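You operate a simulated robot arm through the tools that you are given. There is no shell and no other tool. Be economical: measure what you need, move in short steps, check, and stop when the job is done.

Carry out the task below with a simulated robot arm. There is one attempt and no reset: what you move stays moved.

Task
Stop the filter pump, shut the inlet and rinse the blue-handled strainer clean in the blue basin.
Fine: put the strainer back in the beige pot and shut the pot lid; red pump button first; leave other valves and nuts.

Only the result counts: the job must be done as asked and must still hold three seconds after the hand-in. Knocking over, shifting, dropping, spilling or breaking anything else fails it. Lids that push on must go on centred and level and be pressed home; caps that screw on are set level and turned clockwise until they are tight.

Robot
A 7-joint arm with a two-finger parallel gripper on a trunk, on a base that drives. Base frame: it is fixed to the floor where the robot stands at the start and does not move with it; the origin is under the middle of the robot, x ahead of it, y to its left, z up. Units: m, degrees, N and s.
With the tool pointing down near the work surface it reaches from about 0.26 to 0.48 m from the robot's upright axis, wherever it stands. Its first joint turns from -166.0 to 166.0 degrees. Places, roughly: beige pot [0.5, 0.9, 0.9]; beige pot lid [0.5, 0.9, 1]; far left wing nut [0.6, 0.8, 1.4]; far right wing nut [0.8, 0.3, 1.4]; filter drain valve [0.4, 0.4, 0.4]; filter inlet valve [0.4, 1, 0.5]; filter outlet valve [0.8, 0.2, 0.7]; filter vent valve [0.5, 0.7, 1.1]; grey filter table [-0.5, 1.25, 0.5]; near left wing nut [0.5, 0.6, 1.4]; near right wing nut [0.5, 0.4, 1.4]; red pump button [0.8, 0.1, 0.4]. Payload 3.91 kg.
The TCP is the grasp point between the finger pads, 0.03 m short of the fingertips. In the tool frame z runs along the fingers and y along their closing line. Largest opening 0.11 m; finger width 0.02, thickness 0.01; the body of the gripper, 0.048 by 0.112 m, starts 0.055 m behind the TCP.
Orientation is that of the tool frame in the base frame, as a unit quaternion [w, x, y, z]. With the fingers straight down and closing along the base's y, the tool's x points along the base's -x, its y along +y and its z along -z.

Tools
- The arm moves only by the tool step_arm. Its argument "commands" is text: rows parted by semicolons, each of 6 numbers parted by spaces: the shift along the tool's x, y, z in units of 30 mm (1.0 is 30 mm), then the turn, a rotation vector about the tool's x, y, z in units of 8 degrees (1.0 is 8 degrees). In form: tx ty tz wx wy wz; .... A call has 1 to 10 rows; each row shifts and turns the commanded pose from where the row before left it, along the tool's axes as they then stand. "claw" is the closure, from 0 (fully open) to 1 (shut), set as the call begins (left out, the last holds). A call with a number of a shift or a turn outside -1 to 1 is refused whole. A row lasts 0.2 s, in which the tool goes at most 0.05 m and 8.6 degrees; a call with a longer step from one row to the next is refused whole, and so is a gripper value outside its range. A pose out of reach is approached as far as the arm can. The call stops where the force on the tool passes 40 N (or 10 N more than at its start, if that is more) or the arm is blocked; 0.2 s more then pass. Each finger travels about 0.153 m/s and halts on what it meets, pressing with about 33 N; the grip force reading is that of the motor and also rises with nothing between the fingers. The clock runs only during rows and for 0.2 s after the last one: add rows that do not move to give the fingers time. It gives the time, the measured TCP pose, the force on the tool (base axes), the opening and the grip force at its end, in the units of the frame above (readings bear some noise), with the torque about the TCP (base axes, N m) and any sound that the robot's microphone picked up.
- Cameras (640 x 400 px; columns grow to the right, rows downward): "scene" is now at [0.0013, 0.1941, 1.5152]; the picture's right is [0.52, -0.86, 0.00], its down [-0.49, -0.30, -0.82] and it looks along [0.70, 0.42, -0.58] (base axes); focal length 252 px, centre (320, 200). "wrist" rides on the gripper at [0.077, 0.007, -0.114] in the tool frame; the picture's right is [-0.09, 1.00, 0.00], its down [-0.80, -0.07, -0.59] and it looks along [-0.59, -0.05, 0.80] (tool axes); focal length 270 px, centre (320, 200). There is no depth. A picture from a camera that has moved, and an enlarged one, comes with that camera's place and axes in the base frame and with its lens. The place of the scene camera against the robot may be out by one fixed shift of up to 0.018 m in any direction.
- get_image(camera): a new picture of that camera. It takes no simulated time.
- move_column(by): slides the trunk up (or, below 0, down) by that many m; the arm and the scene camera ride with it, the base frame stays. It gives what a move gives, with no picture.
- roll_base(legs): drives the robot by 1 to 6 legs, each [ahead, turn to the left] in m and degrees, along the robot's own axes; the way and the turn of a leg run together, so that a leg with both is an arc; at most 1.5 m and 180 degrees a leg. The arm and the cameras ride along, it lands a little off, and it stops where it bumps. It gives what a move gives.
- pan_tilt(pan, tilt): turns the head with the scene camera to pan (to the left, within 155 degrees either way) and tilt (down, from -29 to 69), counted from straight ahead of the robot. It gives what a move gives.
- enlarge(camera, box): a new picture of the part [left, top, right, bottom] of that camera's present view, enlarged. It takes no simulated time.
- hand_in(): hands the job in; it is judged then, once.

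Go step by step. Nothing tells you exact positions but the pictures and the camera data: compare them with the known pose of the tool, close in by small moves and look again before you grip or let go. The budget is 120 turns and 98 pictures, counting those below and the enlarged ones. Unless the task says otherwise, let go and move clear before handing in, and close with one line.

The tools are called after "Emit:" as name(argument=value, ...) on one line, values as JSON. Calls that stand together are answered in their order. step_arm: Moves the arm, as the interface text tells. Its arguments: {"type":"object","properties":{"commands":{"type":"string"},"claw":{"type":"number"}},"required":["commands"]} The other tools are called the same way: move_column (by) slides the trunk up or down; roll_base (legs) drives the base; pan_tilt (pan, tilt) turns the head that bears the scene camera; get_image (camera) takes a picture; enlarge (camera, box) takes an enlarged picture of a part of a camera's view; hand_in () hands the job in.

At the start:

```text
t: 0.0
ee_pos: [0.2616, 0.319, 1.3901]
tool_rot: [0.0, 0.0, 1.0, 0.001]
ft_force: [-0.2, 1.2, -0.6]
wrist_torque: [0.0, 0.0, 0.02]
gripper_width: 0.1102
finger_force: 0.1
trunk travel left (down, up): [-0.494, 0.116]
robot x, y, heading: [-0.0015, -0.0024, 0.2]
head pan, tilt: [31.0, 35.2]
```

scene: 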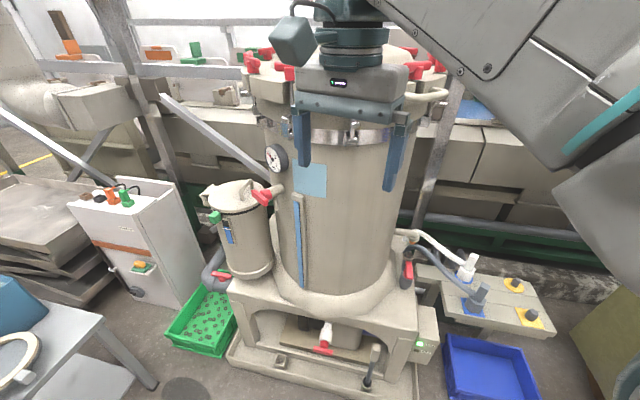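
wrist: 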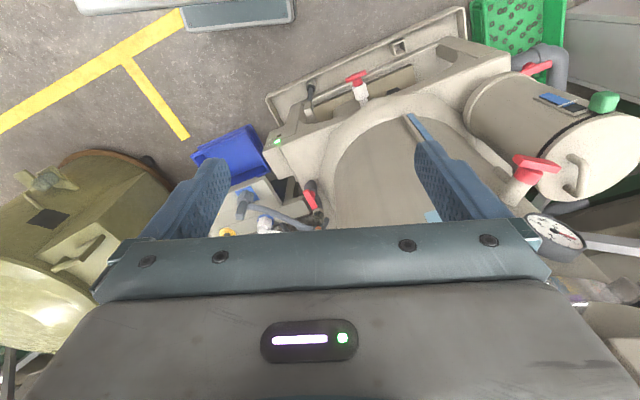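

The big filter tank is in front, the beige pot is on its left, and the basins are on the floor. I'll look closer at the controls before moving.

Emit:
enlarge(camera="scene", box=[160, 160, 300, 300])

Emit:
enlarge(camera="scene", box=[360, 220, 560, 400])

Emit:
enlarge(camera="scene", box=[0, 160, 180, 400])

```text
2.86 times, centred on (230, 230) of scene
camera zoom: at [0.0013, 0.1941, 1.5152], right [0.52, -0.86, 0.0], down [-0.49, -0.3, -0.82], along [0.7, 0.42, -0.58], focal length 719 px, centre (577, 114)
```

zoom: 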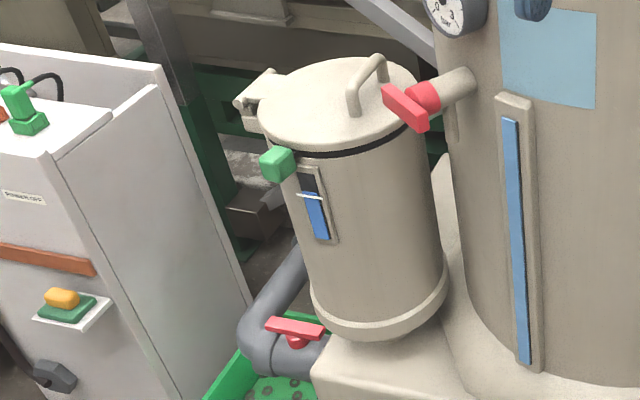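

```text
2.22 times, centred on (460, 310) of scene
camera zoom: at [0.0013, 0.1941, 1.5152], right [0.52, -0.86, 0.0], down [-0.49, -0.3, -0.82], along [0.7, 0.42, -0.58], focal length 559 px, centre (9, -44)
```

zoom: 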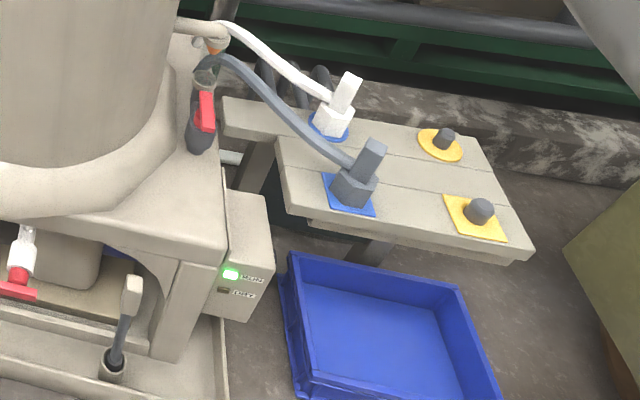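

```text
1.67 times, centred on (90, 280) of scene
camera zoom: at [0.0013, 0.1941, 1.5152], right [0.52, -0.86, 0.0], down [-0.49, -0.3, -0.82], along [0.7, 0.42, -0.58], focal length 419 px, centre (703, 67)
```

zoom: 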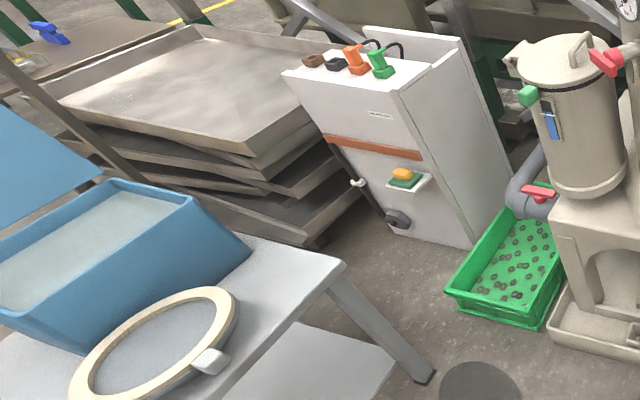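

The red button isn't visible from here, so I'll look around, starting with the table on the left.

Emit:
pan_tilt(pan=95, tilt=35)

Emit:
get_image(camera="scene")

Emit:
pan_tilt(pan=-20, tilt=50)

Emit:
get_image(camera="scene")

```text
t: 1.3
ee_pos: [0.2616, 0.3189, 1.3916]
tool_rot: [0.0, 0.001, 1.0, 0.0]
ft_force: [0.3, 0.6, -0.6]
wrist_torque: [-0.03, -0.01, 0.0]
gripper_width: 0.1098
finger_force: 0.1
trunk travel left (down, up): [-0.494, 0.116]
robot x, y, heading: [0.0027, 0.0006, -0.1]
head pan, tilt: [95.0, 35.0]
```

```text
92 pictures are left
camera scene: at [-0.0817, 0.2365, 1.5155], right [1.0, 0.09, 0.0], down [0.05, -0.57, -0.82], along [-0.07, 0.82, -0.57], focal length 252 px, centre (320, 200)
```

scene: 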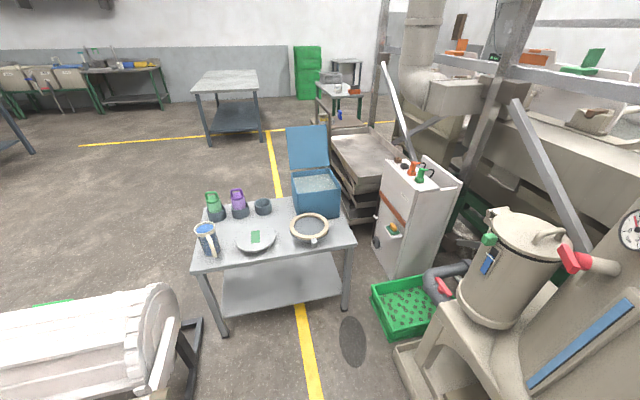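

```text
t: 3.3
ee_pos: [0.2617, 0.3178, 1.3905]
tool_rot: [0.0, 0.001, 1.0, 0.0]
ft_force: [-0.1, -0.1, -0.9]
wrist_torque: [0.03, -0.01, 0.01]
gripper_width: 0.1097
finger_force: 0.1
trunk travel left (down, up): [-0.494, 0.116]
robot x, y, heading: [-0.0001, 0.0016, -0.0]
head pan, tilt: [-20.0, 50.0]
```

```text
91 pictures are left
camera scene: at [-0.0017, 0.1224, 1.4938], right [-0.34, -0.94, 0.0], down [-0.72, 0.26, -0.64], along [0.6, -0.22, -0.77], focal length 252 px, centre (320, 200)
```

scene: 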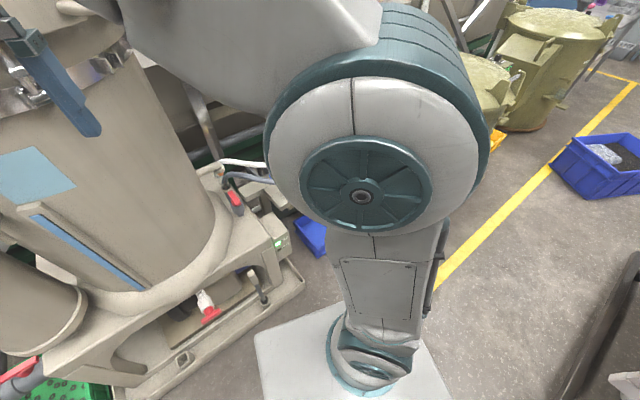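

The table holds several vessels and a blue, water-filled basin. I'll zoom in on it.

Emit:
pan_tilt(pan=100, tilt=38)

Emit:
enlarge(camera="scene", box=[190, 100, 390, 260])

Emit:
pan_tilt(pan=60, tilt=40)

Emit:
get_image(camera="scene")

```text
t: 5.3
ee_pos: [0.2607, 0.3173, 1.3904]
tool_rot: [0.0, 0.0, 1.0, 0.0]
ft_force: [0.3, -0.6, -0.7]
wrist_torque: [0.02, 0.02, 0.03]
gripper_width: 0.1098
finger_force: 0.1
trunk travel left (down, up): [-0.494, 0.116]
robot x, y, heading: [-0.0006, -0.0019, -0.3]
head pan, tilt: [100.0, 38.0]
```

```text
2.50 times, centred on (290, 180) of scene
camera zoom: at [-0.089, 0.2337, 1.511], right [0.98, 0.17, 0.0], down [0.11, -0.61, -0.79], along [-0.14, 0.78, -0.62], focal length 629 px, centre (395, 250)
```

zoom: 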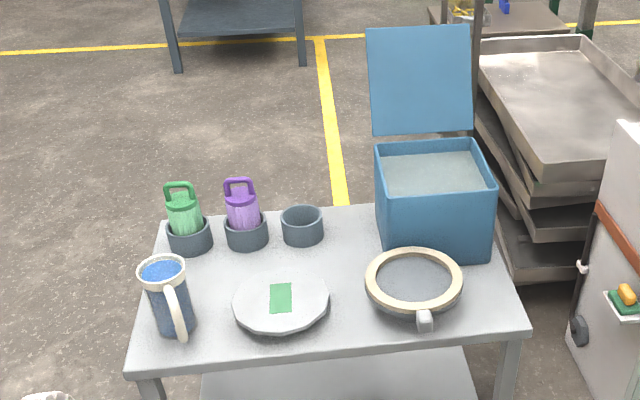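

```text
t: 6.3
ee_pos: [0.2603, 0.3182, 1.3914]
tool_rot: [0.0, -0.001, 1.0, 0.0]
ft_force: [0.7, -0.3, 0.5]
wrist_torque: [0.0, 0.03, 0.03]
gripper_width: 0.1099
finger_force: 0.1
trunk travel left (down, up): [-0.494, 0.116]
robot x, y, heading: [-0.0029, -0.0003, -0.1]
head pan, tilt: [60.0, 40.0]
```

```text
89 pictures are left
camera scene: at [-0.0317, 0.2224, 1.508], right [0.87, -0.5, 0.0], down [-0.32, -0.56, -0.77], along [0.38, 0.66, -0.64], focal length 252 px, centre (320, 200)
```

scene: 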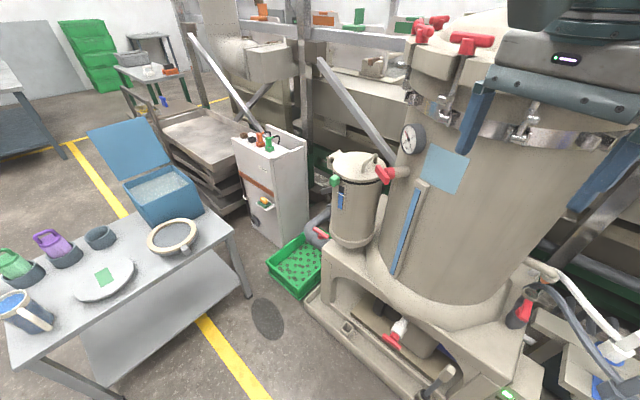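

The blue strainer's holder on the table is empty, so it's inside the beige pot. I'll drive to the right to see the pump box.

Emit:
roll_base(legs=[[0, -90], [0.55, 0], [0, 90]])

Emit:
pan_tilt(pan=30, tilt=45)

Emit:
get_image(camera="scene")

Emit:
get_image(camera="wrist")

```text
t: 17.2
ee_pos: [0.2621, -0.24, 1.391]
tool_rot: [-0.001, -0.001, 1.0, 0.001]
ft_force: [0.1, 0.2, 0.0]
wrist_torque: [0.02, -0.01, 0.02]
gripper_width: 0.1101
finger_force: 0.1
trunk travel left (down, up): [-0.494, 0.116]
robot x, y, heading: [0.0031, -0.5555, 0.1]
head pan, tilt: [60.0, 40.0]
```

```text
t: 18.1
ee_pos: [0.2612, -0.2397, 1.3913]
tool_rot: [0.001, 0.0, 1.0, 0.001]
ft_force: [-0.3, -0.3, 0.2]
wrist_torque: [0.05, 0.01, 0.01]
gripper_width: 0.1102
finger_force: 0.0
trunk travel left (down, up): [-0.494, 0.116]
robot x, y, heading: [0.0033, -0.5571, -0.1]
head pan, tilt: [30.0, 45.0]
```

```text
88 pictures are left
camera scene: at [-0.0031, -0.3682, 1.5007], right [0.5, -0.86, 0.0], down [-0.61, -0.36, -0.71], along [0.61, 0.35, -0.71], focal length 252 px, centre (320, 200)
```

scene: 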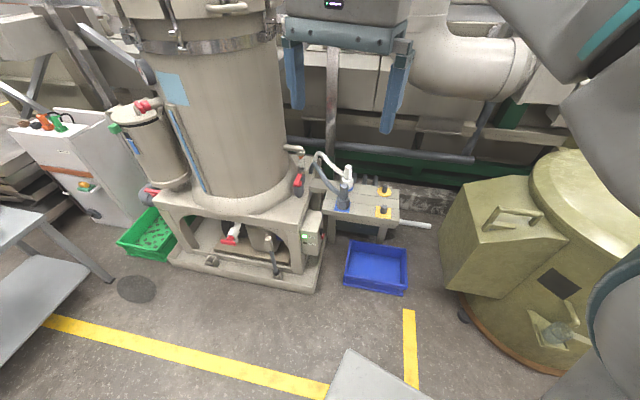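

```text
87 pictures are left
camera wrist: at [0.1852, -0.2326, 1.5051], right [0.09, 1.0, 0.0], down [0.8, -0.07, 0.59], along [0.59, -0.05, -0.8], focal length 270 px, centre (320, 200)
```

wrist: 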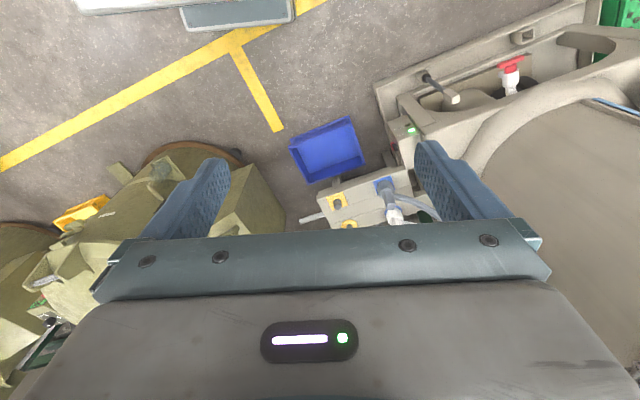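

Emit:
enlarge(camera="scene", box=[270, 140, 430, 300])

```text
2.50 times, centred on (350, 220) of scene
camera zoom: at [-0.0031, -0.3682, 1.5007], right [0.5, -0.86, 0.0], down [-0.61, -0.36, -0.71], along [0.61, 0.35, -0.71], focal length 629 px, centre (245, 150)
```

zoom: 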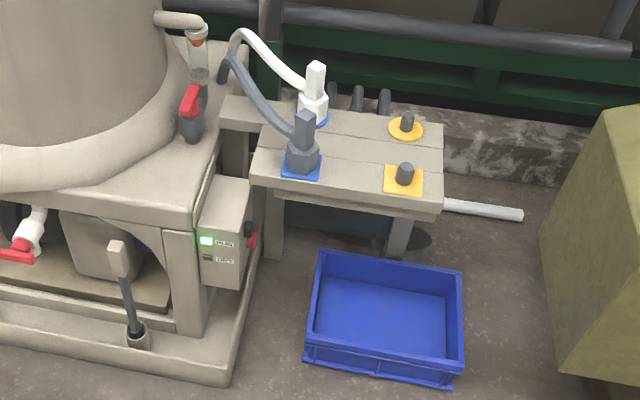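

The red and black buttons are on the right (−y) side of the box. I'll drive forward a bit, staying clear of the blue crate, then lower the trunk and look again.

Emit:
roll_base(legs=[[0.3, 0]])

Emit:
move_column(by=-0.45)

Emit:
pan_tilt(pan=45, tilt=40)

Emit:
get_image(camera="scene")

Emit:
get_image(camera="wrist")

```text
t: 20.2
ee_pos: [0.5648, -0.2395, 1.3903]
tool_rot: [0.0, -0.001, 1.0, 0.0]
ft_force: [-0.1, 0.3, 0.1]
wrist_torque: [0.06, 0.0, 0.0]
gripper_width: 0.1102
finger_force: 0.0
trunk travel left (down, up): [-0.494, 0.116]
robot x, y, heading: [0.3048, -0.5553, -0.2]
head pan, tilt: [30.0, 45.0]
```

```text
refused: -0.45 is not a number from -0.4 to 0.4
```

```text
t: 21.0
ee_pos: [0.564, -0.2395, 1.3917]
tool_rot: [0.0, 0.0, 1.0, -0.001]
ft_force: [-0.4, -0.5, 0.0]
wrist_torque: [-0.04, -0.01, -0.02]
gripper_width: 0.11
finger_force: 0.1
trunk travel left (down, up): [-0.494, 0.116]
robot x, y, heading: [0.3026, -0.5594, 0.3]
head pan, tilt: [45.0, 40.0]
```

```text
85 pictures are left
camera scene: at [0.2889, -0.3484, 1.508], right [0.71, -0.71, 0.0], down [-0.45, -0.46, -0.77], along [0.54, 0.54, -0.64], focal length 252 px, centre (320, 200)
```

scene: 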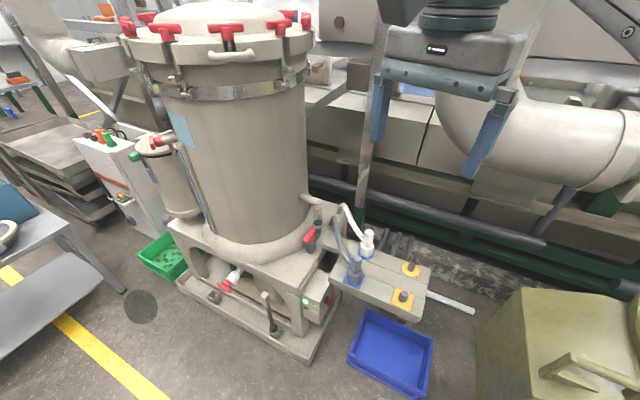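

```text
84 pictures are left
camera wrist: at [0.4874, -0.232, 1.5051], right [0.09, 1.0, 0.0], down [0.8, -0.07, 0.59], along [0.59, -0.05, -0.8], focal length 270 px, centre (320, 200)
```

wrist: 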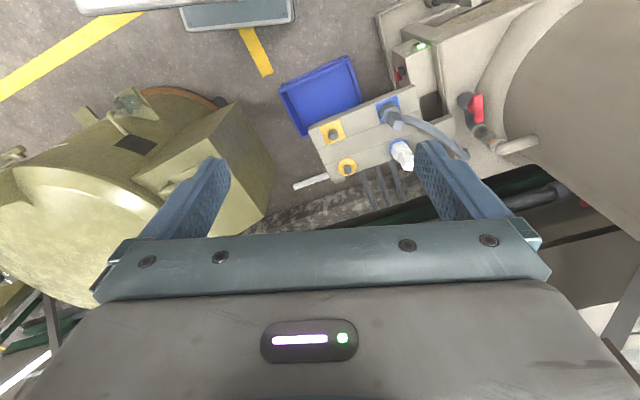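

Emit:
enlarge(camera="scene", box=[270, 260, 370, 340])

Emit:
enlarge(camera="wrist", box=[370, 20, 470, 100])

Emit:
move_column(by=-0.4)

```text
5.00 times, centred on (320, 300) of scene
camera zoom: at [0.2889, -0.3484, 1.508], right [0.71, -0.71, 0.0], down [-0.45, -0.46, -0.77], along [0.54, 0.54, -0.64], focal length 1258 px, centre (320, -300)
```

zoom: 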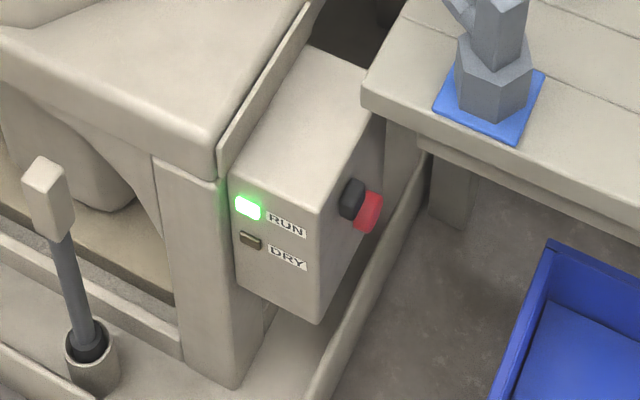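

```text
5.00 times, centred on (420, 60) of wrist
camera zoom: at [0.4874, -0.232, 1.5051], right [0.09, 1.0, 0.0], down [0.8, -0.07, 0.59], along [0.59, -0.05, -0.8], focal length 1351 px, centre (-180, 900)
```

zoom: 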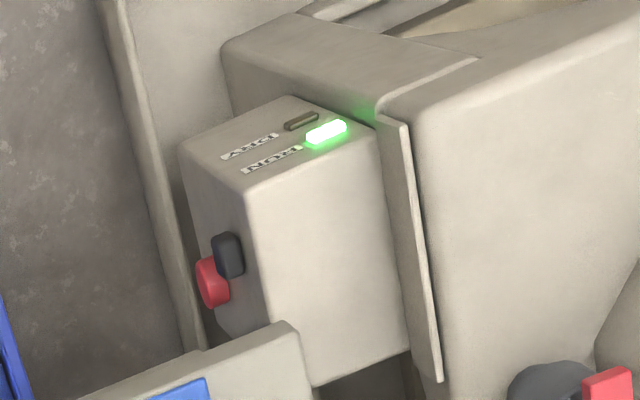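

```text
t: 24.8
ee_pos: [0.5636, -0.239, 0.9914]
tool_rot: [0.0, -0.001, 1.0, 0.0]
ft_force: [0.2, -0.3, -0.1]
wrist_torque: [0.04, 0.01, 0.04]
gripper_width: 0.1099
finger_force: 0.1
trunk travel left (down, up): [-0.094, 0.516]
robot x, y, heading: [0.3062, -0.5568, 0.1]
head pan, tilt: [45.0, 40.0]
```

Emit:
enlarge(camera="scene", box=[240, 180, 440, 380])

Emit:
get_image(camera="wrist")

```text
2.00 times, centred on (340, 280) of scene
camera zoom: at [0.2889, -0.3484, 1.108], right [0.71, -0.71, 0.0], down [-0.45, -0.46, -0.77], along [0.54, 0.54, -0.64], focal length 503 px, centre (280, 40)
```

zoom: 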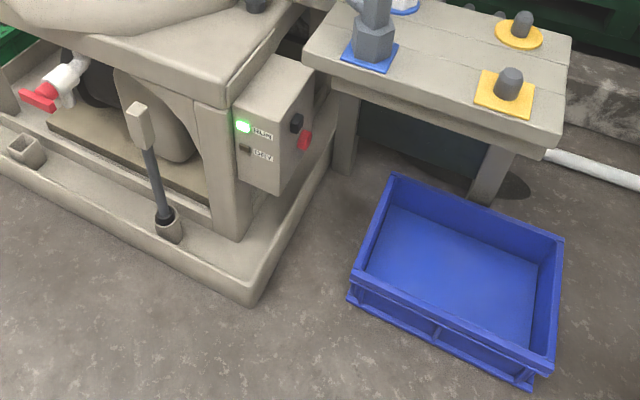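

```text
80 pictures are left
camera wrist: at [0.4873, -0.2321, 1.1051], right [0.09, 1.0, 0.0], down [0.8, -0.07, 0.59], along [0.59, -0.05, -0.8], focal length 270 px, centre (320, 200)
```

wrist: 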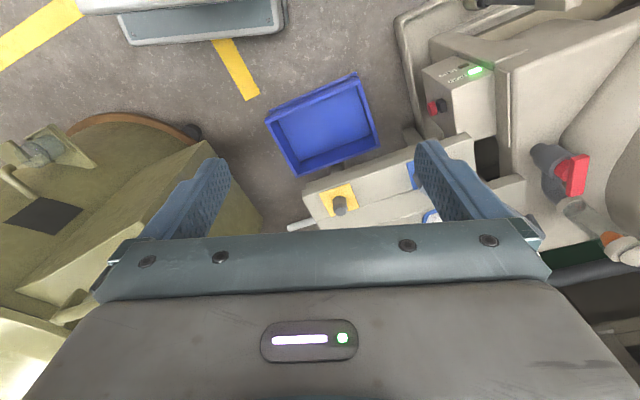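

Triangulating puts the red button near (0.76, 0.06, 0.34), facing −y. I'll close the claw, lower the trunk a bit more and pitch the tool toward +y.

Emit:
move_column(by=-0.08)

Emit:
step_arm(commands="0 0 0 -0.972 0 0;0 0 0 -0.972 0 0;0 0 0 -0.972 0 0;0 0 0 -0.972 0 0;0 0 0 -0.972 0 0;0 0 0 -0.972 0 0;0 0 0 -0.972 0 0;0 0 0 -0.972 0 0;0 0 0 -0.972 0 0", claw=1)

```text
t: 26.0
ee_pos: [0.5637, -0.239, 0.9108]
tool_rot: [0.0, -0.001, 1.0, 0.0]
ft_force: [0.0, -0.1, -0.5]
wrist_torque: [-0.02, 0.02, 0.0]
gripper_width: 0.1097
finger_force: 0.2
trunk travel left (down, up): [-0.014, 0.596]
robot x, y, heading: [0.3032, -0.5561, 0.2]
head pan, tilt: [45.0, 40.0]
```

```text
t: 28.0
ee_pos: [0.5648, -0.2384, 0.9108]
tool_rot: [-0.001, -0.002, 0.819, 0.574]
ft_force: [0.0, 0.1, 0.3]
wrist_torque: [0.04, 0.05, 0.02]
gripper_width: 0.0
finger_force: 33.0
trunk travel left (down, up): [-0.014, 0.596]
robot x, y, heading: [0.3017, -0.5554, 0.2]
head pan, tilt: [45.0, 40.0]
```

Emit:
step_arm(commands="-0.5 -0.94 0.34 0 0 0;-0.5 -0.94 0.34 0 0 0;-0.5 -0.94 0.34 0 0 0;-0.5 -0.94 0.34 0 0 0;-0.5 -0.94 0.34 0 0 0;-0.5 -0.94 0.34 0 0 0;-0.5 -0.94 0.34 0 0 0;-0.5 -0.94 0.34 0 0 0;-0.5 -0.94 0.34 0 0 0;-0.5 -0.94 0.34 0 0 0")

Emit:
step_arm(commands="-0.22 -0.6 0.88 0 0 0;-0.22 -0.6 0.88 0 0 0;-0.22 -0.6 0.88 0 0 0;-0.22 -0.94 0.34 0 0 0;-0.22 -0.94 0.34 0 0 0;-0.22 -0.94 0.34 0 0 0;0 0 0 0 0 0")

Emit:
get_image(camera="scene")

Emit:
get_image(camera="wrist")

```text
t: 30.2
ee_pos: [0.7133, -0.2383, 0.6123]
tool_rot: [0.0, -0.001, 0.82, 0.573]
ft_force: [0.0, -0.9, 0.4]
wrist_torque: [-0.02, -0.04, -0.06]
gripper_width: 0.0
finger_force: 32.7
trunk travel left (down, up): [-0.014, 0.596]
robot x, y, heading: [0.307, -0.5549, 0.0]
head pan, tilt: [45.0, 40.0]
```

```text
t: 31.8
ee_pos: [0.7546, -0.1837, 0.443]
tool_rot: [-0.001, 0.0, 0.819, 0.574]
ft_force: [-0.1, -0.6, -0.1]
wrist_torque: [-0.03, -0.04, 0.01]
gripper_width: 0.0
finger_force: 32.8
trunk travel left (down, up): [-0.014, 0.596]
robot x, y, heading: [0.3045, -0.5581, 0.2]
head pan, tilt: [45.0, 40.0]
```

```text
79 pictures are left
camera scene: at [0.2889, -0.3485, 1.028], right [0.71, -0.71, 0.0], down [-0.45, -0.46, -0.77], along [0.54, 0.54, -0.64], focal length 252 px, centre (320, 200)
```

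scene: 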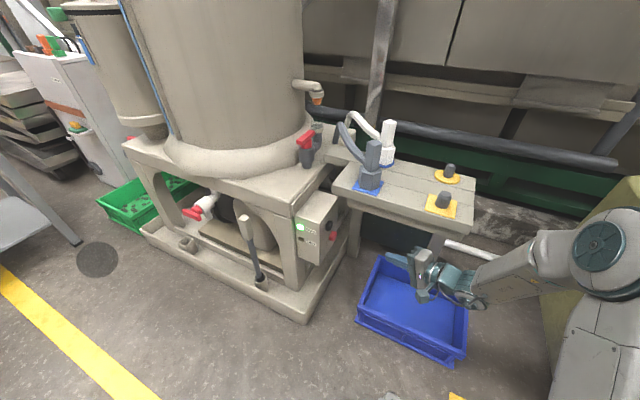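

```text
78 pictures are left
camera wrist: at [0.6778, -0.2894, 0.4882], right [0.09, 0.34, 0.94], down [0.8, -0.58, 0.14], along [0.59, 0.74, -0.32], focal length 270 px, centre (320, 200)
```

wrist: 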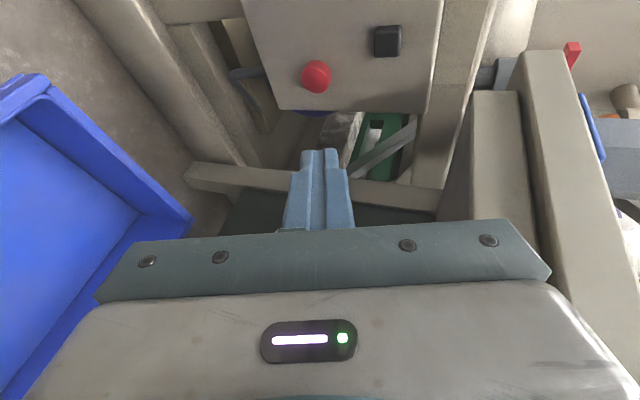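

The wrist view puts the red button at about (0.755, 0.06, 0.349). I'll approach to a few centimetres away.

Emit:
step_arm(commands="-0.013 -0.18 0.975 0 0 0;-0.013 -0.18 0.975 0 0 0;-0.013 -0.18 0.975 0 0 0;-0.013 -0.18 0.975 0 0 0;-0.013 -0.18 0.975 0 0 0;0 -0.18 0.975 0 0 0;0 0 0 0 0 0")

Emit:
get_image(camera="wrist")

Emit:
enlarge(camera="scene", box=[260, 180, 460, 320])

```text
t: 33.4
ee_pos: [0.7534, -0.0285, 0.3546]
tool_rot: [0.0, 0.0, 0.819, 0.574]
ft_force: [0.5, 0.2, -0.2]
wrist_torque: [0.01, -0.01, -0.01]
gripper_width: 0.0
finger_force: 32.8
trunk travel left (down, up): [-0.014, 0.596]
robot x, y, heading: [0.3065, -0.5572, 0.1]
head pan, tilt: [45.0, 40.0]
```

```text
77 pictures are left
camera wrist: at [0.6772, -0.1336, 0.3991], right [0.09, 0.34, 0.94], down [0.8, -0.58, 0.14], along [0.59, 0.74, -0.32], focal length 270 px, centre (320, 200)
```

wrist: 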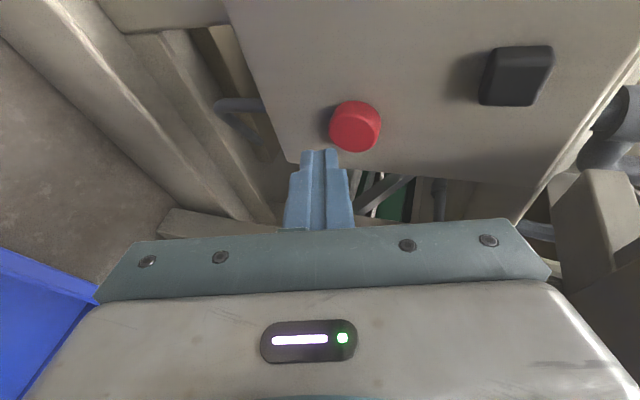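

```text
2.86 times, centred on (360, 250) of scene
camera zoom: at [0.2889, -0.3484, 1.028], right [0.71, -0.71, 0.0], down [-0.45, -0.46, -0.77], along [0.54, 0.54, -0.64], focal length 719 px, centre (206, 57)
```

zoom: 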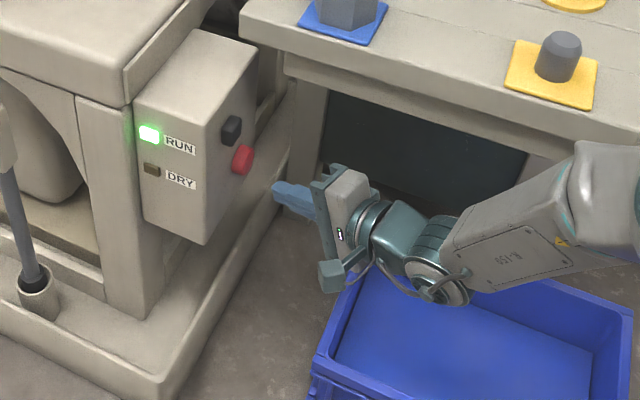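

Emit:
step_arm(commands="-0.05 0.227 0.627 0 0 0;-0.05 0.227 0.627 0 0 0;0 0.17 0.47 0 0 0;0 0.057 0.157 0 0 0;0 0.057 0.157 0 0 0;0 0.057 0.157 0 0 0;0 0.057 0.157 0 0 0")

Emit:
enlarge(camera="scene", box=[260, 180, 460, 320])

```text
t: 34.6
ee_pos: [0.7632, 0.0284, 0.3501]
tool_rot: [0.002, 0.003, 0.821, 0.57]
ft_force: [2.9, -20.0, 4.9]
wrist_torque: [0.05, 0.02, 0.12]
gripper_width: 0.0
finger_force: 32.6
trunk travel left (down, up): [-0.014, 0.596]
robot x, y, heading: [0.3046, -0.5571, -0.7]
head pan, tilt: [45.0, 40.0]
heard: click
stopped in row 6: the force on the tool passed its limit (the readings are from after the stop); the commanded pose is now the measured one
```

```text
2.86 times, centred on (360, 250) of scene
camera zoom: at [0.2906, -0.3489, 1.0281], right [0.7, -0.71, 0.0], down [-0.46, -0.45, -0.77], along [0.55, 0.54, -0.64], focal length 719 px, centre (206, 57)
```

zoom: 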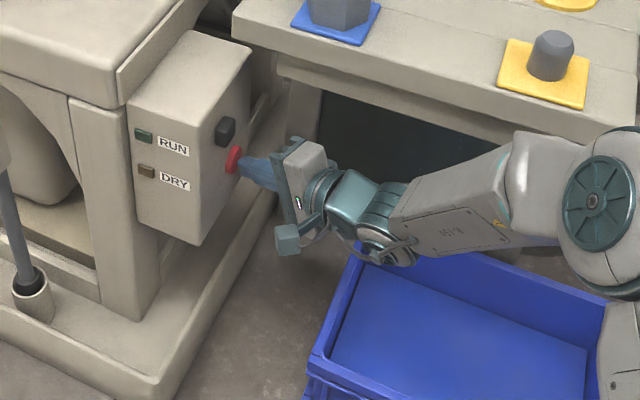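

The button clicked and the RUN lamp is off. I'll back the arm out and raise it.

Emit:
step_arm(commands="0 -0.34 -0.94 0 0 0;0 -0.34 -0.94 0 0 0;0 -0.34 -0.94 0 0 0;0 -0.34 -0.94 0 0 0;0 -0.34 -0.94 0 0 0;0 -0.34 -0.94 0 0 0;0.5 0.94 -0.34 0 0 0;0.5 0.94 -0.34 0 0 0;0.5 0.94 -0.34 0 0 0;0.5 0.94 -0.34 0 0 0")

Emit:
step_arm(commands="0.5 0.94 -0.34 0 0 0;0.5 0.94 -0.34 0 0 0;0.5 0.94 -0.34 0 0 0;0.5 0.94 -0.34 0 0 0;0.5 0.94 -0.34 0 0 0;0.5 0.94 -0.34 0 0 0;0.5 0.94 -0.34 0 0 0;0 0.94 -0.34 0 0 0;0 0.94 -0.34 0 0 0;0 0.94 -0.34 0 0 0")

Emit:
enlarge(camera="scene", box=[260, 180, 460, 320])

```text
t: 36.8
ee_pos: [0.6983, -0.1468, 0.4716]
tool_rot: [0.0, 0.001, 0.822, 0.57]
ft_force: [0.7, 0.1, -0.1]
wrist_torque: [0.01, 0.01, 0.01]
gripper_width: 0.0
finger_force: 32.8
trunk travel left (down, up): [-0.014, 0.596]
robot x, y, heading: [0.3021, -0.5584, -0.1]
head pan, tilt: [45.0, 40.0]
```

```text
t: 39.0
ee_pos: [0.5961, -0.1465, 0.7712]
tool_rot: [0.0, 0.001, 0.821, 0.57]
ft_force: [-0.1, 0.2, 0.0]
wrist_torque: [0.0, -0.02, 0.03]
gripper_width: 0.0
finger_force: 32.6
trunk travel left (down, up): [-0.014, 0.596]
robot x, y, heading: [0.3004, -0.557, -0.2]
head pan, tilt: [45.0, 40.0]
```

```text
2.86 times, centred on (360, 250) of scene
camera zoom: at [0.2897, -0.3484, 1.0279], right [0.71, -0.71, 0.0], down [-0.46, -0.45, -0.77], along [0.54, 0.54, -0.64], focal length 719 px, centre (206, 57)
```

zoom: 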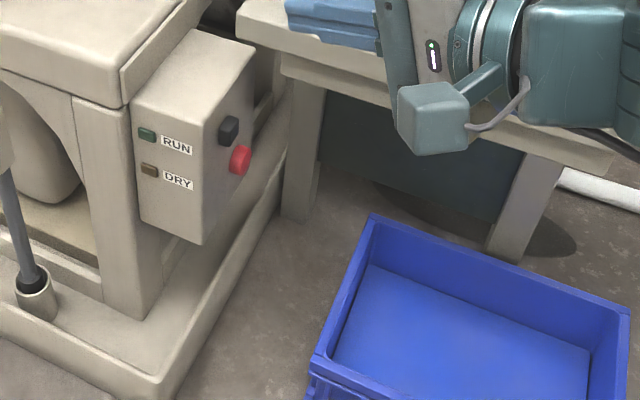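

The pump is off. Next I'll raise the trunk and drive to the left side, between the filter and the table, to reach the inlet valve and the pot.

Emit:
move_column(by=0.4)

Emit:
roll_base(legs=[[-0.35, 0], [0, 90], [1.3, 0], [0, -75]])

Emit:
pan_tilt(pan=20, tilt=45)

Emit:
get_image(camera="scene")

Emit:
get_image(camera="wrist")

```text
t: 42.8
ee_pos: [0.5949, -0.1465, 1.1716]
tool_rot: [0.0, 0.001, 0.821, 0.571]
ft_force: [0.3, -0.8, 0.5]
wrist_torque: [-0.02, -0.02, 0.01]
gripper_width: 0.0
finger_force: 32.8
trunk travel left (down, up): [-0.414, 0.196]
robot x, y, heading: [0.3004, -0.557, -0.1]
head pan, tilt: [45.0, 40.0]
```

```text
t: 58.4
ee_pos: [0.0646, 1.2155, 1.1717]
tool_rot: [-0.081, -0.114, 0.812, 0.566]
ft_force: [-0.7, -0.2, 0.7]
wrist_torque: [0.0, 0.01, 0.01]
gripper_width: 0.0001
finger_force: 32.9
trunk travel left (down, up): [-0.414, 0.196]
robot x, y, heading: [-0.1004, 0.74, 16.2]
head pan, tilt: [45.0, 40.0]
```

```text
t: 59.3
ee_pos: [0.0642, 1.2152, 1.1715]
tool_rot: [-0.081, -0.115, 0.812, 0.566]
ft_force: [1.0, 0.6, 0.2]
wrist_torque: [0.0, -0.01, 0.01]
gripper_width: 0.0
finger_force: 33.1
trunk travel left (down, up): [-0.414, 0.196]
robot x, y, heading: [-0.1046, 0.7395, 16.2]
head pan, tilt: [20.0, 45.0]
```

```text
73 pictures are left
camera scene: at [-0.1496, 0.9092, 1.4207], right [0.59, -0.81, 0.0], down [-0.57, -0.42, -0.71], along [0.57, 0.42, -0.71], focal length 252 px, centre (320, 200)
```

scene: 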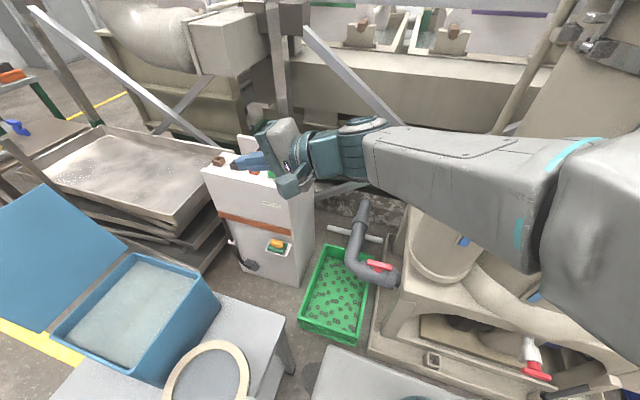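

```text
72 pictures are left
camera wrist: at [0.0194, 1.0938, 1.2174], right [-0.01, 0.36, 0.93], down [0.93, -0.34, 0.14], along [0.36, 0.87, -0.33], focal length 270 px, centre (320, 200)
```

wrist: 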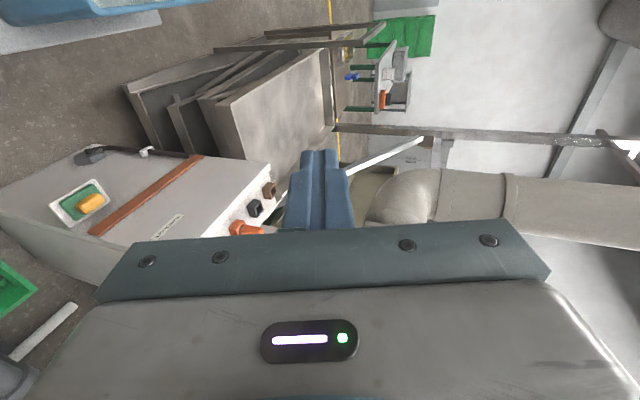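

I'll point the tool down again and look at the inlet valve.

Emit:
step_arm(commands="0 0 0 0.972 0 0;0 0 0 0.972 0 0;0 0 0 0.972 0 0;0 0 0 0.972 0 0;0 0 0 0.972 0 0;0 0 0 0.972 0 0;0 0 0 0.972 0 0;0 0 0 0.972 0 0;0 0 0 0.972 0 0")

Emit:
enlarge(camera="scene", box=[300, 180, 460, 340])

Emit:
get_image(camera="wrist")

```text
t: 61.3
ee_pos: [0.0633, 1.2169, 1.1703]
tool_rot: [0.001, -0.141, 0.99, -0.004]
ft_force: [-1.0, -0.1, 0.1]
wrist_torque: [-0.01, -0.01, -0.01]
gripper_width: 0.0002
finger_force: 33.1
trunk travel left (down, up): [-0.414, 0.196]
robot x, y, heading: [-0.0978, 0.7373, 15.8]
head pan, tilt: [20.0, 45.0]
```

```text
2.50 times, centred on (380, 260) of scene
camera zoom: at [-0.1497, 0.9097, 1.4207], right [0.59, -0.81, 0.0], down [-0.57, -0.42, -0.71], along [0.57, 0.42, -0.71], focal length 629 px, centre (170, 50)
```

zoom: 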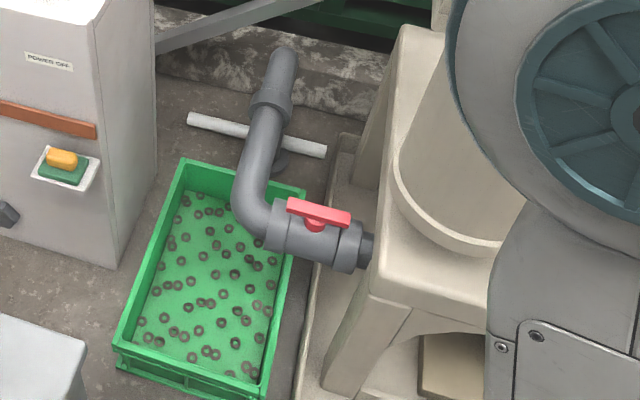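

```text
70 pictures are left
camera wrist: at [-0.0123, 1.2026, 1.2854], right [-0.19, 0.98, -0.01], down [0.79, 0.16, 0.59], along [0.58, 0.11, -0.8], focal length 270 px, centre (320, 200)
```

wrist: 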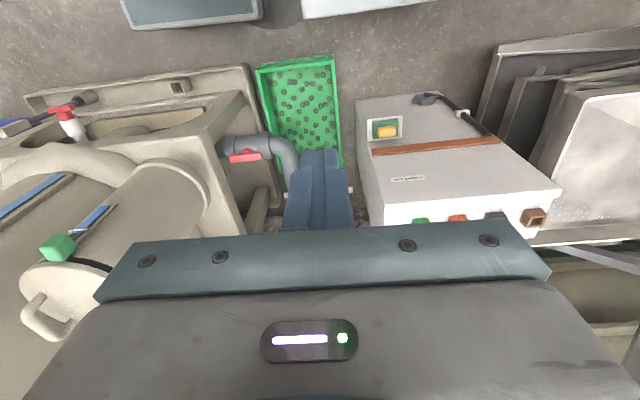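

The lever sits on top of the pipe, along it, at about (0.435, 1.035, 0.495). I'll drive 0.1 m closer, lower the trunk a little and move above the lever.

Emit:
roll_base(legs=[[0.1, 0]])

Emit:
move_column(by=-0.2)

Emit:
step_arm(commands="-0.78 -0.9 0.5 0 0 0;-0.78 -0.9 0.5 0 0 0;-0.78 -0.9 0.5 0 0 0;-0.78 -0.9 0.5 0 0 0;-0.78 -0.9 0.5 0 0 0;-0.78 -0.9 0.5 0 0 0;-0.78 -0.9 0.5 0 0 0;-0.78 -0.9 0.5 0 0 0;0 0 0 0 0 0")

Emit:
get_image(camera="wrist")

Emit:
get_image(camera="scene")

```text
t: 62.5
ee_pos: [0.1587, 1.2445, 1.1707]
tool_rot: [-0.001, -0.141, 0.99, -0.004]
ft_force: [0.4, -0.2, 0.5]
wrist_torque: [0.02, 0.04, 0.01]
gripper_width: 0.0
finger_force: 32.6
trunk travel left (down, up): [-0.414, 0.196]
robot x, y, heading: [-0.0059, 0.7669, 16.0]
head pan, tilt: [20.0, 45.0]
```

```text
t: 64.6
ee_pos: [0.1586, 1.2444, 0.9715]
tool_rot: [0.0, -0.14, 0.99, -0.004]
ft_force: [0.0, -0.5, -0.4]
wrist_torque: [0.01, 0.01, -0.01]
gripper_width: 0.0
finger_force: 33.2
trunk travel left (down, up): [-0.214, 0.396]
robot x, y, heading: [-0.0081, 0.7696, 16.0]
head pan, tilt: [20.0, 45.0]
```

```text
t: 66.6
ee_pos: [0.3985, 1.0885, 0.8529]
tool_rot: [0.0, -0.141, 0.99, -0.004]
ft_force: [0.2, -0.1, -0.1]
wrist_torque: [0.02, 0.0, 0.03]
gripper_width: 0.0001
finger_force: 33.1
trunk travel left (down, up): [-0.214, 0.396]
robot x, y, heading: [-0.006, 0.7684, 16.1]
head pan, tilt: [20.0, 45.0]
```

```text
69 pictures are left
camera wrist: at [0.3235, 1.0743, 0.9668], right [-0.19, 0.98, -0.01], down [0.79, 0.16, 0.59], along [0.58, 0.11, -0.8], focal length 270 px, centre (320, 200)
```

wrist: 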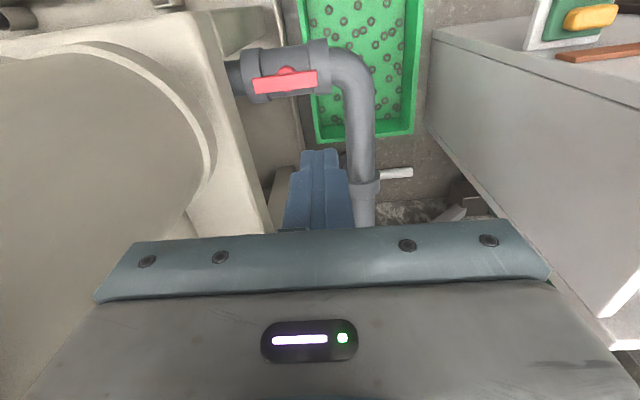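

```text
68 pictures are left
camera scene: at [-0.054, 0.9367, 1.2207], right [0.59, -0.81, 0.0], down [-0.57, -0.42, -0.71], along [0.57, 0.42, -0.71], focal length 252 px, centre (320, 200)
```

scene: 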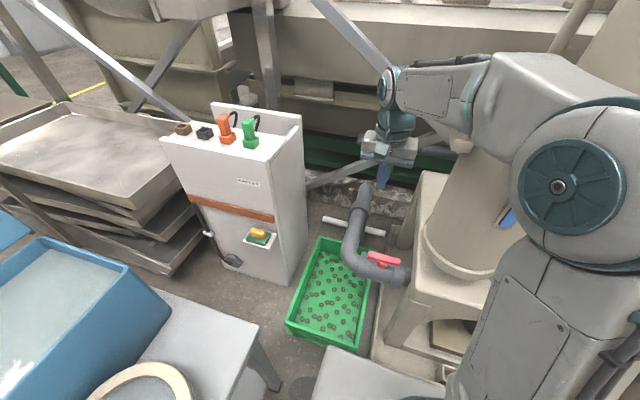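

Emit:
step_arm(commands="0.029 -0.07 0.97 0 0 0;0.029 -0.07 0.97 0 0 0;0.029 -0.07 0.97 0 0 0;0.029 -0.07 0.97 0 0 0;0.029 -0.07 0.97 0 0 0;0.029 -0.07 0.97 0 0 0;0.029 -0.07 0.97 0 0 0;0.029 -0.07 0.97 0 0 0;0.029 -0.07 0.97 0 0 0;0.029 -0.07 0.97 0 0 0")

Emit:
get_image(camera="wrist")

Emit:
enlarge(camera="scene", box=[330, 160, 450, 300])

```text
t: 68.8
ee_pos: [0.3961, 1.0651, 0.5636]
tool_rot: [0.001, -0.141, 0.99, -0.002]
ft_force: [0.5, 0.8, -0.1]
wrist_torque: [-0.01, 0.01, -0.01]
gripper_width: 0.0
finger_force: 32.9
trunk travel left (down, up): [-0.214, 0.396]
robot x, y, heading: [-0.0084, 0.7711, 16.0]
head pan, tilt: [20.0, 45.0]
```

```text
67 pictures are left
camera wrist: at [0.3217, 1.0503, 0.6765], right [-0.19, 0.98, -0.01], down [0.79, 0.16, 0.59], along [0.58, 0.11, -0.8], focal length 270 px, centre (320, 200)
```

wrist: 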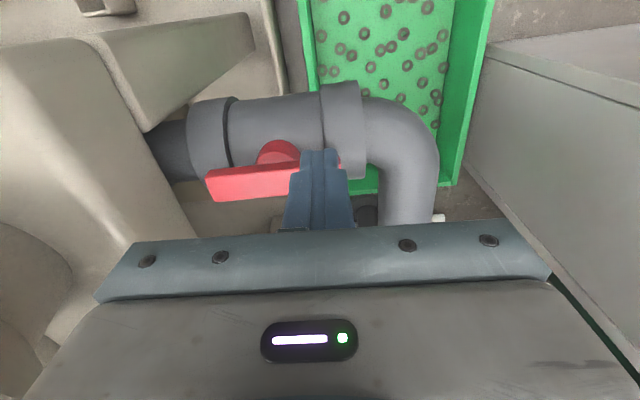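

```text
2.86 times, centred on (390, 230) of scene
camera zoom: at [-0.0543, 0.9366, 1.2208], right [0.59, -0.81, 0.0], down [-0.57, -0.42, -0.71], along [0.57, 0.42, -0.71], focal length 719 px, centre (120, 114)
```

zoom: 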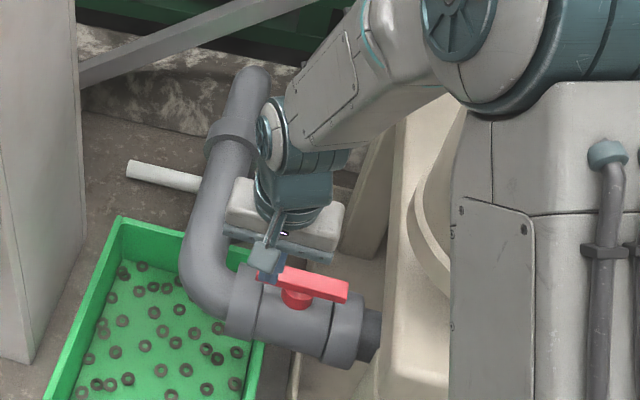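

The fingertip is beside the free (left) end of the lever on the robot side. I'll lower it and push the lever clockwise in an arc.

Emit:
step_arm(commands="0 0 0.69 0 0 0;0 0 0.69 0 0 0;-0.48 0.025 0 0 0 0;-0.48 0.025 0 0 0 0;-0.475 -0.048 0 0 0 0")

Emit:
get_image(camera="wrist")

```text
t: 70.0
ee_pos: [0.4396, 1.0746, 0.521]
tool_rot: [0.002, -0.139, 0.99, -0.003]
ft_force: [-1.2, 1.2, -0.9]
wrist_torque: [-0.01, 0.06, 0.0]
gripper_width: 0.0
finger_force: 33.3
trunk travel left (down, up): [-0.214, 0.396]
robot x, y, heading: [-0.0068, 0.765, 16.4]
head pan, tilt: [20.0, 45.0]
```

```text
65 pictures are left
camera wrist: at [0.3633, 1.0615, 0.6349], right [-0.19, 0.98, -0.01], down [0.79, 0.16, 0.6], along [0.59, 0.11, -0.8], focal length 270 px, centre (320, 200)
```

wrist: 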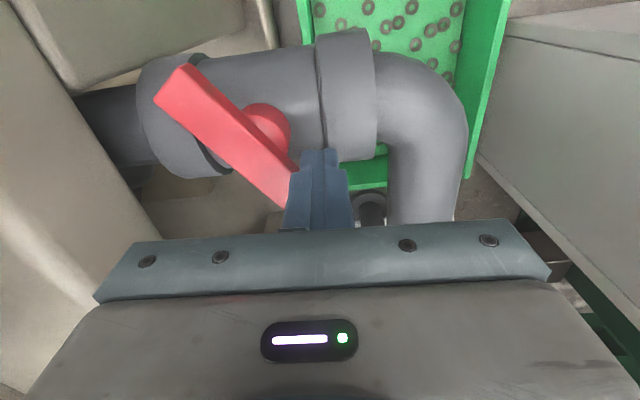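

The lever is turning easily, so I'll continue the arc.

Emit:
step_arm(commands="-0.43 -0.17 0 0 0 0;-0.333 -0.336 0 0 0 0;-0.163 -0.32 0 0 0 0;-0.06 -0.23 0 0 0 0;0 -0.15 0 0 0 0;0 0 0 0 0 0")

Emit:
get_image(camera="wrist")

```text
t: 70.9
ee_pos: [0.4647, 1.0673, 0.5216]
tool_rot: [-0.004, -0.148, 0.989, 0.0]
ft_force: [-5.0, 5.1, 3.6]
wrist_torque: [0.08, 0.06, 0.03]
gripper_width: 0.0002
finger_force: 32.6
trunk travel left (down, up): [-0.214, 0.396]
robot x, y, heading: [-0.0096, 0.7695, 16.8]
head pan, tilt: [20.0, 45.0]
stopped in row 4: the force on the tool passed its limit (the readings are from after the stop); the commanded pose is now the measured one
```

```text
64 pictures are left
camera wrist: at [0.3903, 1.0508, 0.6352], right [-0.21, 0.98, 0.0], down [0.79, 0.17, 0.59], along [0.58, 0.12, -0.81], focal length 270 px, centre (320, 200)
```

wrist: 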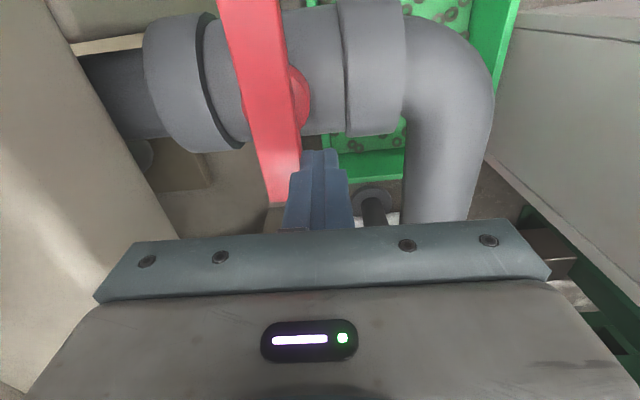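

It hit a firm stop with the lever across the pipe. I'll lift clear and verify.

Emit:
step_arm(commands="0.5 0.2 0 0 0 0;0 0 -1 0 0 0;0 0 -1 0 0 0;0 0 -1 0 0 0;0 0 -1 0 0 0;0 0 -1 0 0 0;0 0 -1 0 0 0;0 0 -1 0 0 0;0 0 -1 0 0 0;0 0 -1 0 0 0")

Emit:
get_image(camera="wrist")

```text
t: 73.1
ee_pos: [0.4512, 1.0669, 0.7906]
tool_rot: [-0.004, -0.147, 0.989, 0.001]
ft_force: [0.4, 0.7, -0.5]
wrist_torque: [-0.01, -0.02, -0.02]
gripper_width: 0.0003
finger_force: 32.4
trunk travel left (down, up): [-0.214, 0.396]
robot x, y, heading: [-0.0067, 0.7655, 16.6]
head pan, tilt: [20.0, 45.0]
```

```text
63 pictures are left
camera wrist: at [0.377, 1.0521, 0.9055], right [-0.21, 0.98, 0.0], down [0.79, 0.17, 0.59], along [0.58, 0.12, -0.81], focal length 270 px, centre (320, 200)
```

wrist: 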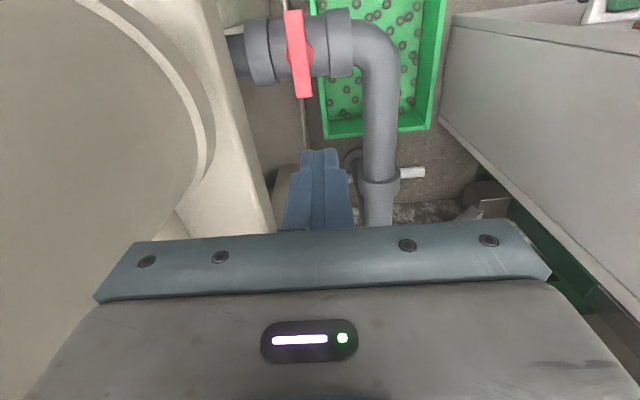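

The inlet is shut. Now for the pot lid: I'll raise the trunk and inspect the pot with the wrist camera from above.

Emit:
move_column(by=0.39)

Emit:
step_arm(commands="0.92 -0.17 -0.3 0 0 0;0.92 -0.17 -0.3 0 0 0;0.92 -0.17 -0.3 0 0 0;0.92 -0.17 -0.3 0 0 0;0.92 -0.17 -0.3 0 0 0;0.92 -0.17 -0.3 0 0 0;0.92 -0.17 -0.3 0 0 0;0.92 -0.17 -0.3 0 0 0", claw=0)

Emit:
get_image(camera="wrist")

Emit:
pan_tilt(pan=0, tilt=35)

Emit:
get_image(camera="scene")

```text
t: 76.9
ee_pos: [0.4517, 1.0674, 1.18]
tool_rot: [-0.004, -0.147, 0.989, 0.0]
ft_force: [-0.5, -0.4, 0.4]
wrist_torque: [-0.01, 0.0, 0.02]
gripper_width: 0.0001
finger_force: 33.2
trunk travel left (down, up): [-0.604, 0.006]
robot x, y, heading: [-0.0027, 0.7644, 16.5]
head pan, tilt: [20.0, 45.0]
```

```text
t: 78.7
ee_pos: [0.2524, 0.9643, 1.254]
tool_rot: [-0.002, -0.147, 0.989, 0.001]
ft_force: [-0.7, -0.3, 0.5]
wrist_torque: [-0.02, 0.0, 0.02]
gripper_width: 0.1101
finger_force: 0.0
trunk travel left (down, up): [-0.604, 0.006]
robot x, y, heading: [-0.0092, 0.7701, 16.7]
head pan, tilt: [20.0, 45.0]
```

```text
62 pictures are left
camera wrist: at [0.1782, 0.9485, 1.3679], right [-0.21, 0.98, 0.0], down [0.79, 0.17, 0.59], along [0.58, 0.12, -0.81], focal length 270 px, centre (320, 200)
```

wrist: 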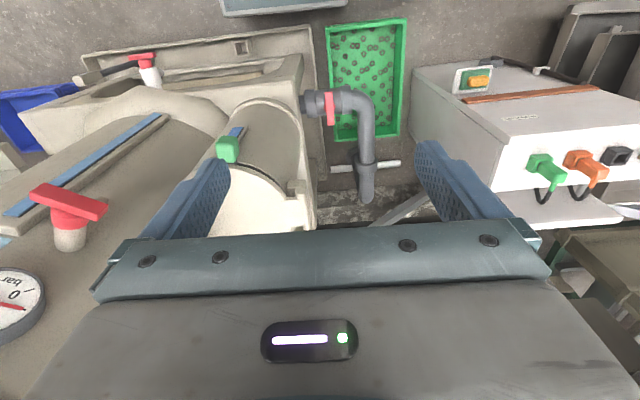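

```text
t: 79.5
ee_pos: [0.2548, 0.9648, 1.2531]
tool_rot: [-0.004, -0.147, 0.989, 0.0]
ft_force: [-0.2, 0.7, -0.6]
wrist_torque: [0.02, 0.02, 0.0]
gripper_width: 0.1101
finger_force: 0.0
trunk travel left (down, up): [-0.604, 0.006]
robot x, y, heading: [-0.0089, 0.7682, 16.8]
head pan, tilt: [0.0, 35.0]
```

```text
61 pictures are left
camera scene: at [-0.0369, 0.9131, 1.6255], right [0.29, -0.96, 0.0], down [-0.55, -0.16, -0.82], along [0.78, 0.23, -0.57], focal length 252 px, centre (320, 200)
```

scene: 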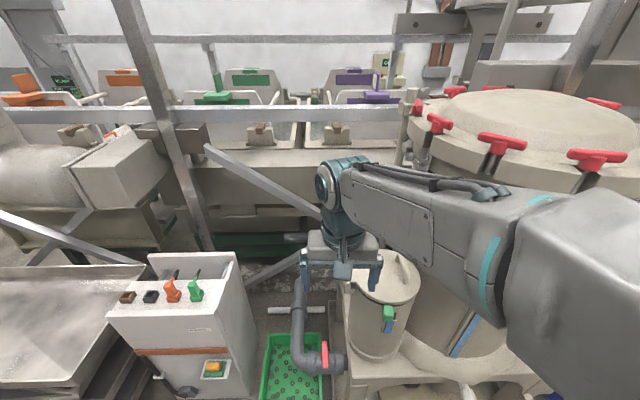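

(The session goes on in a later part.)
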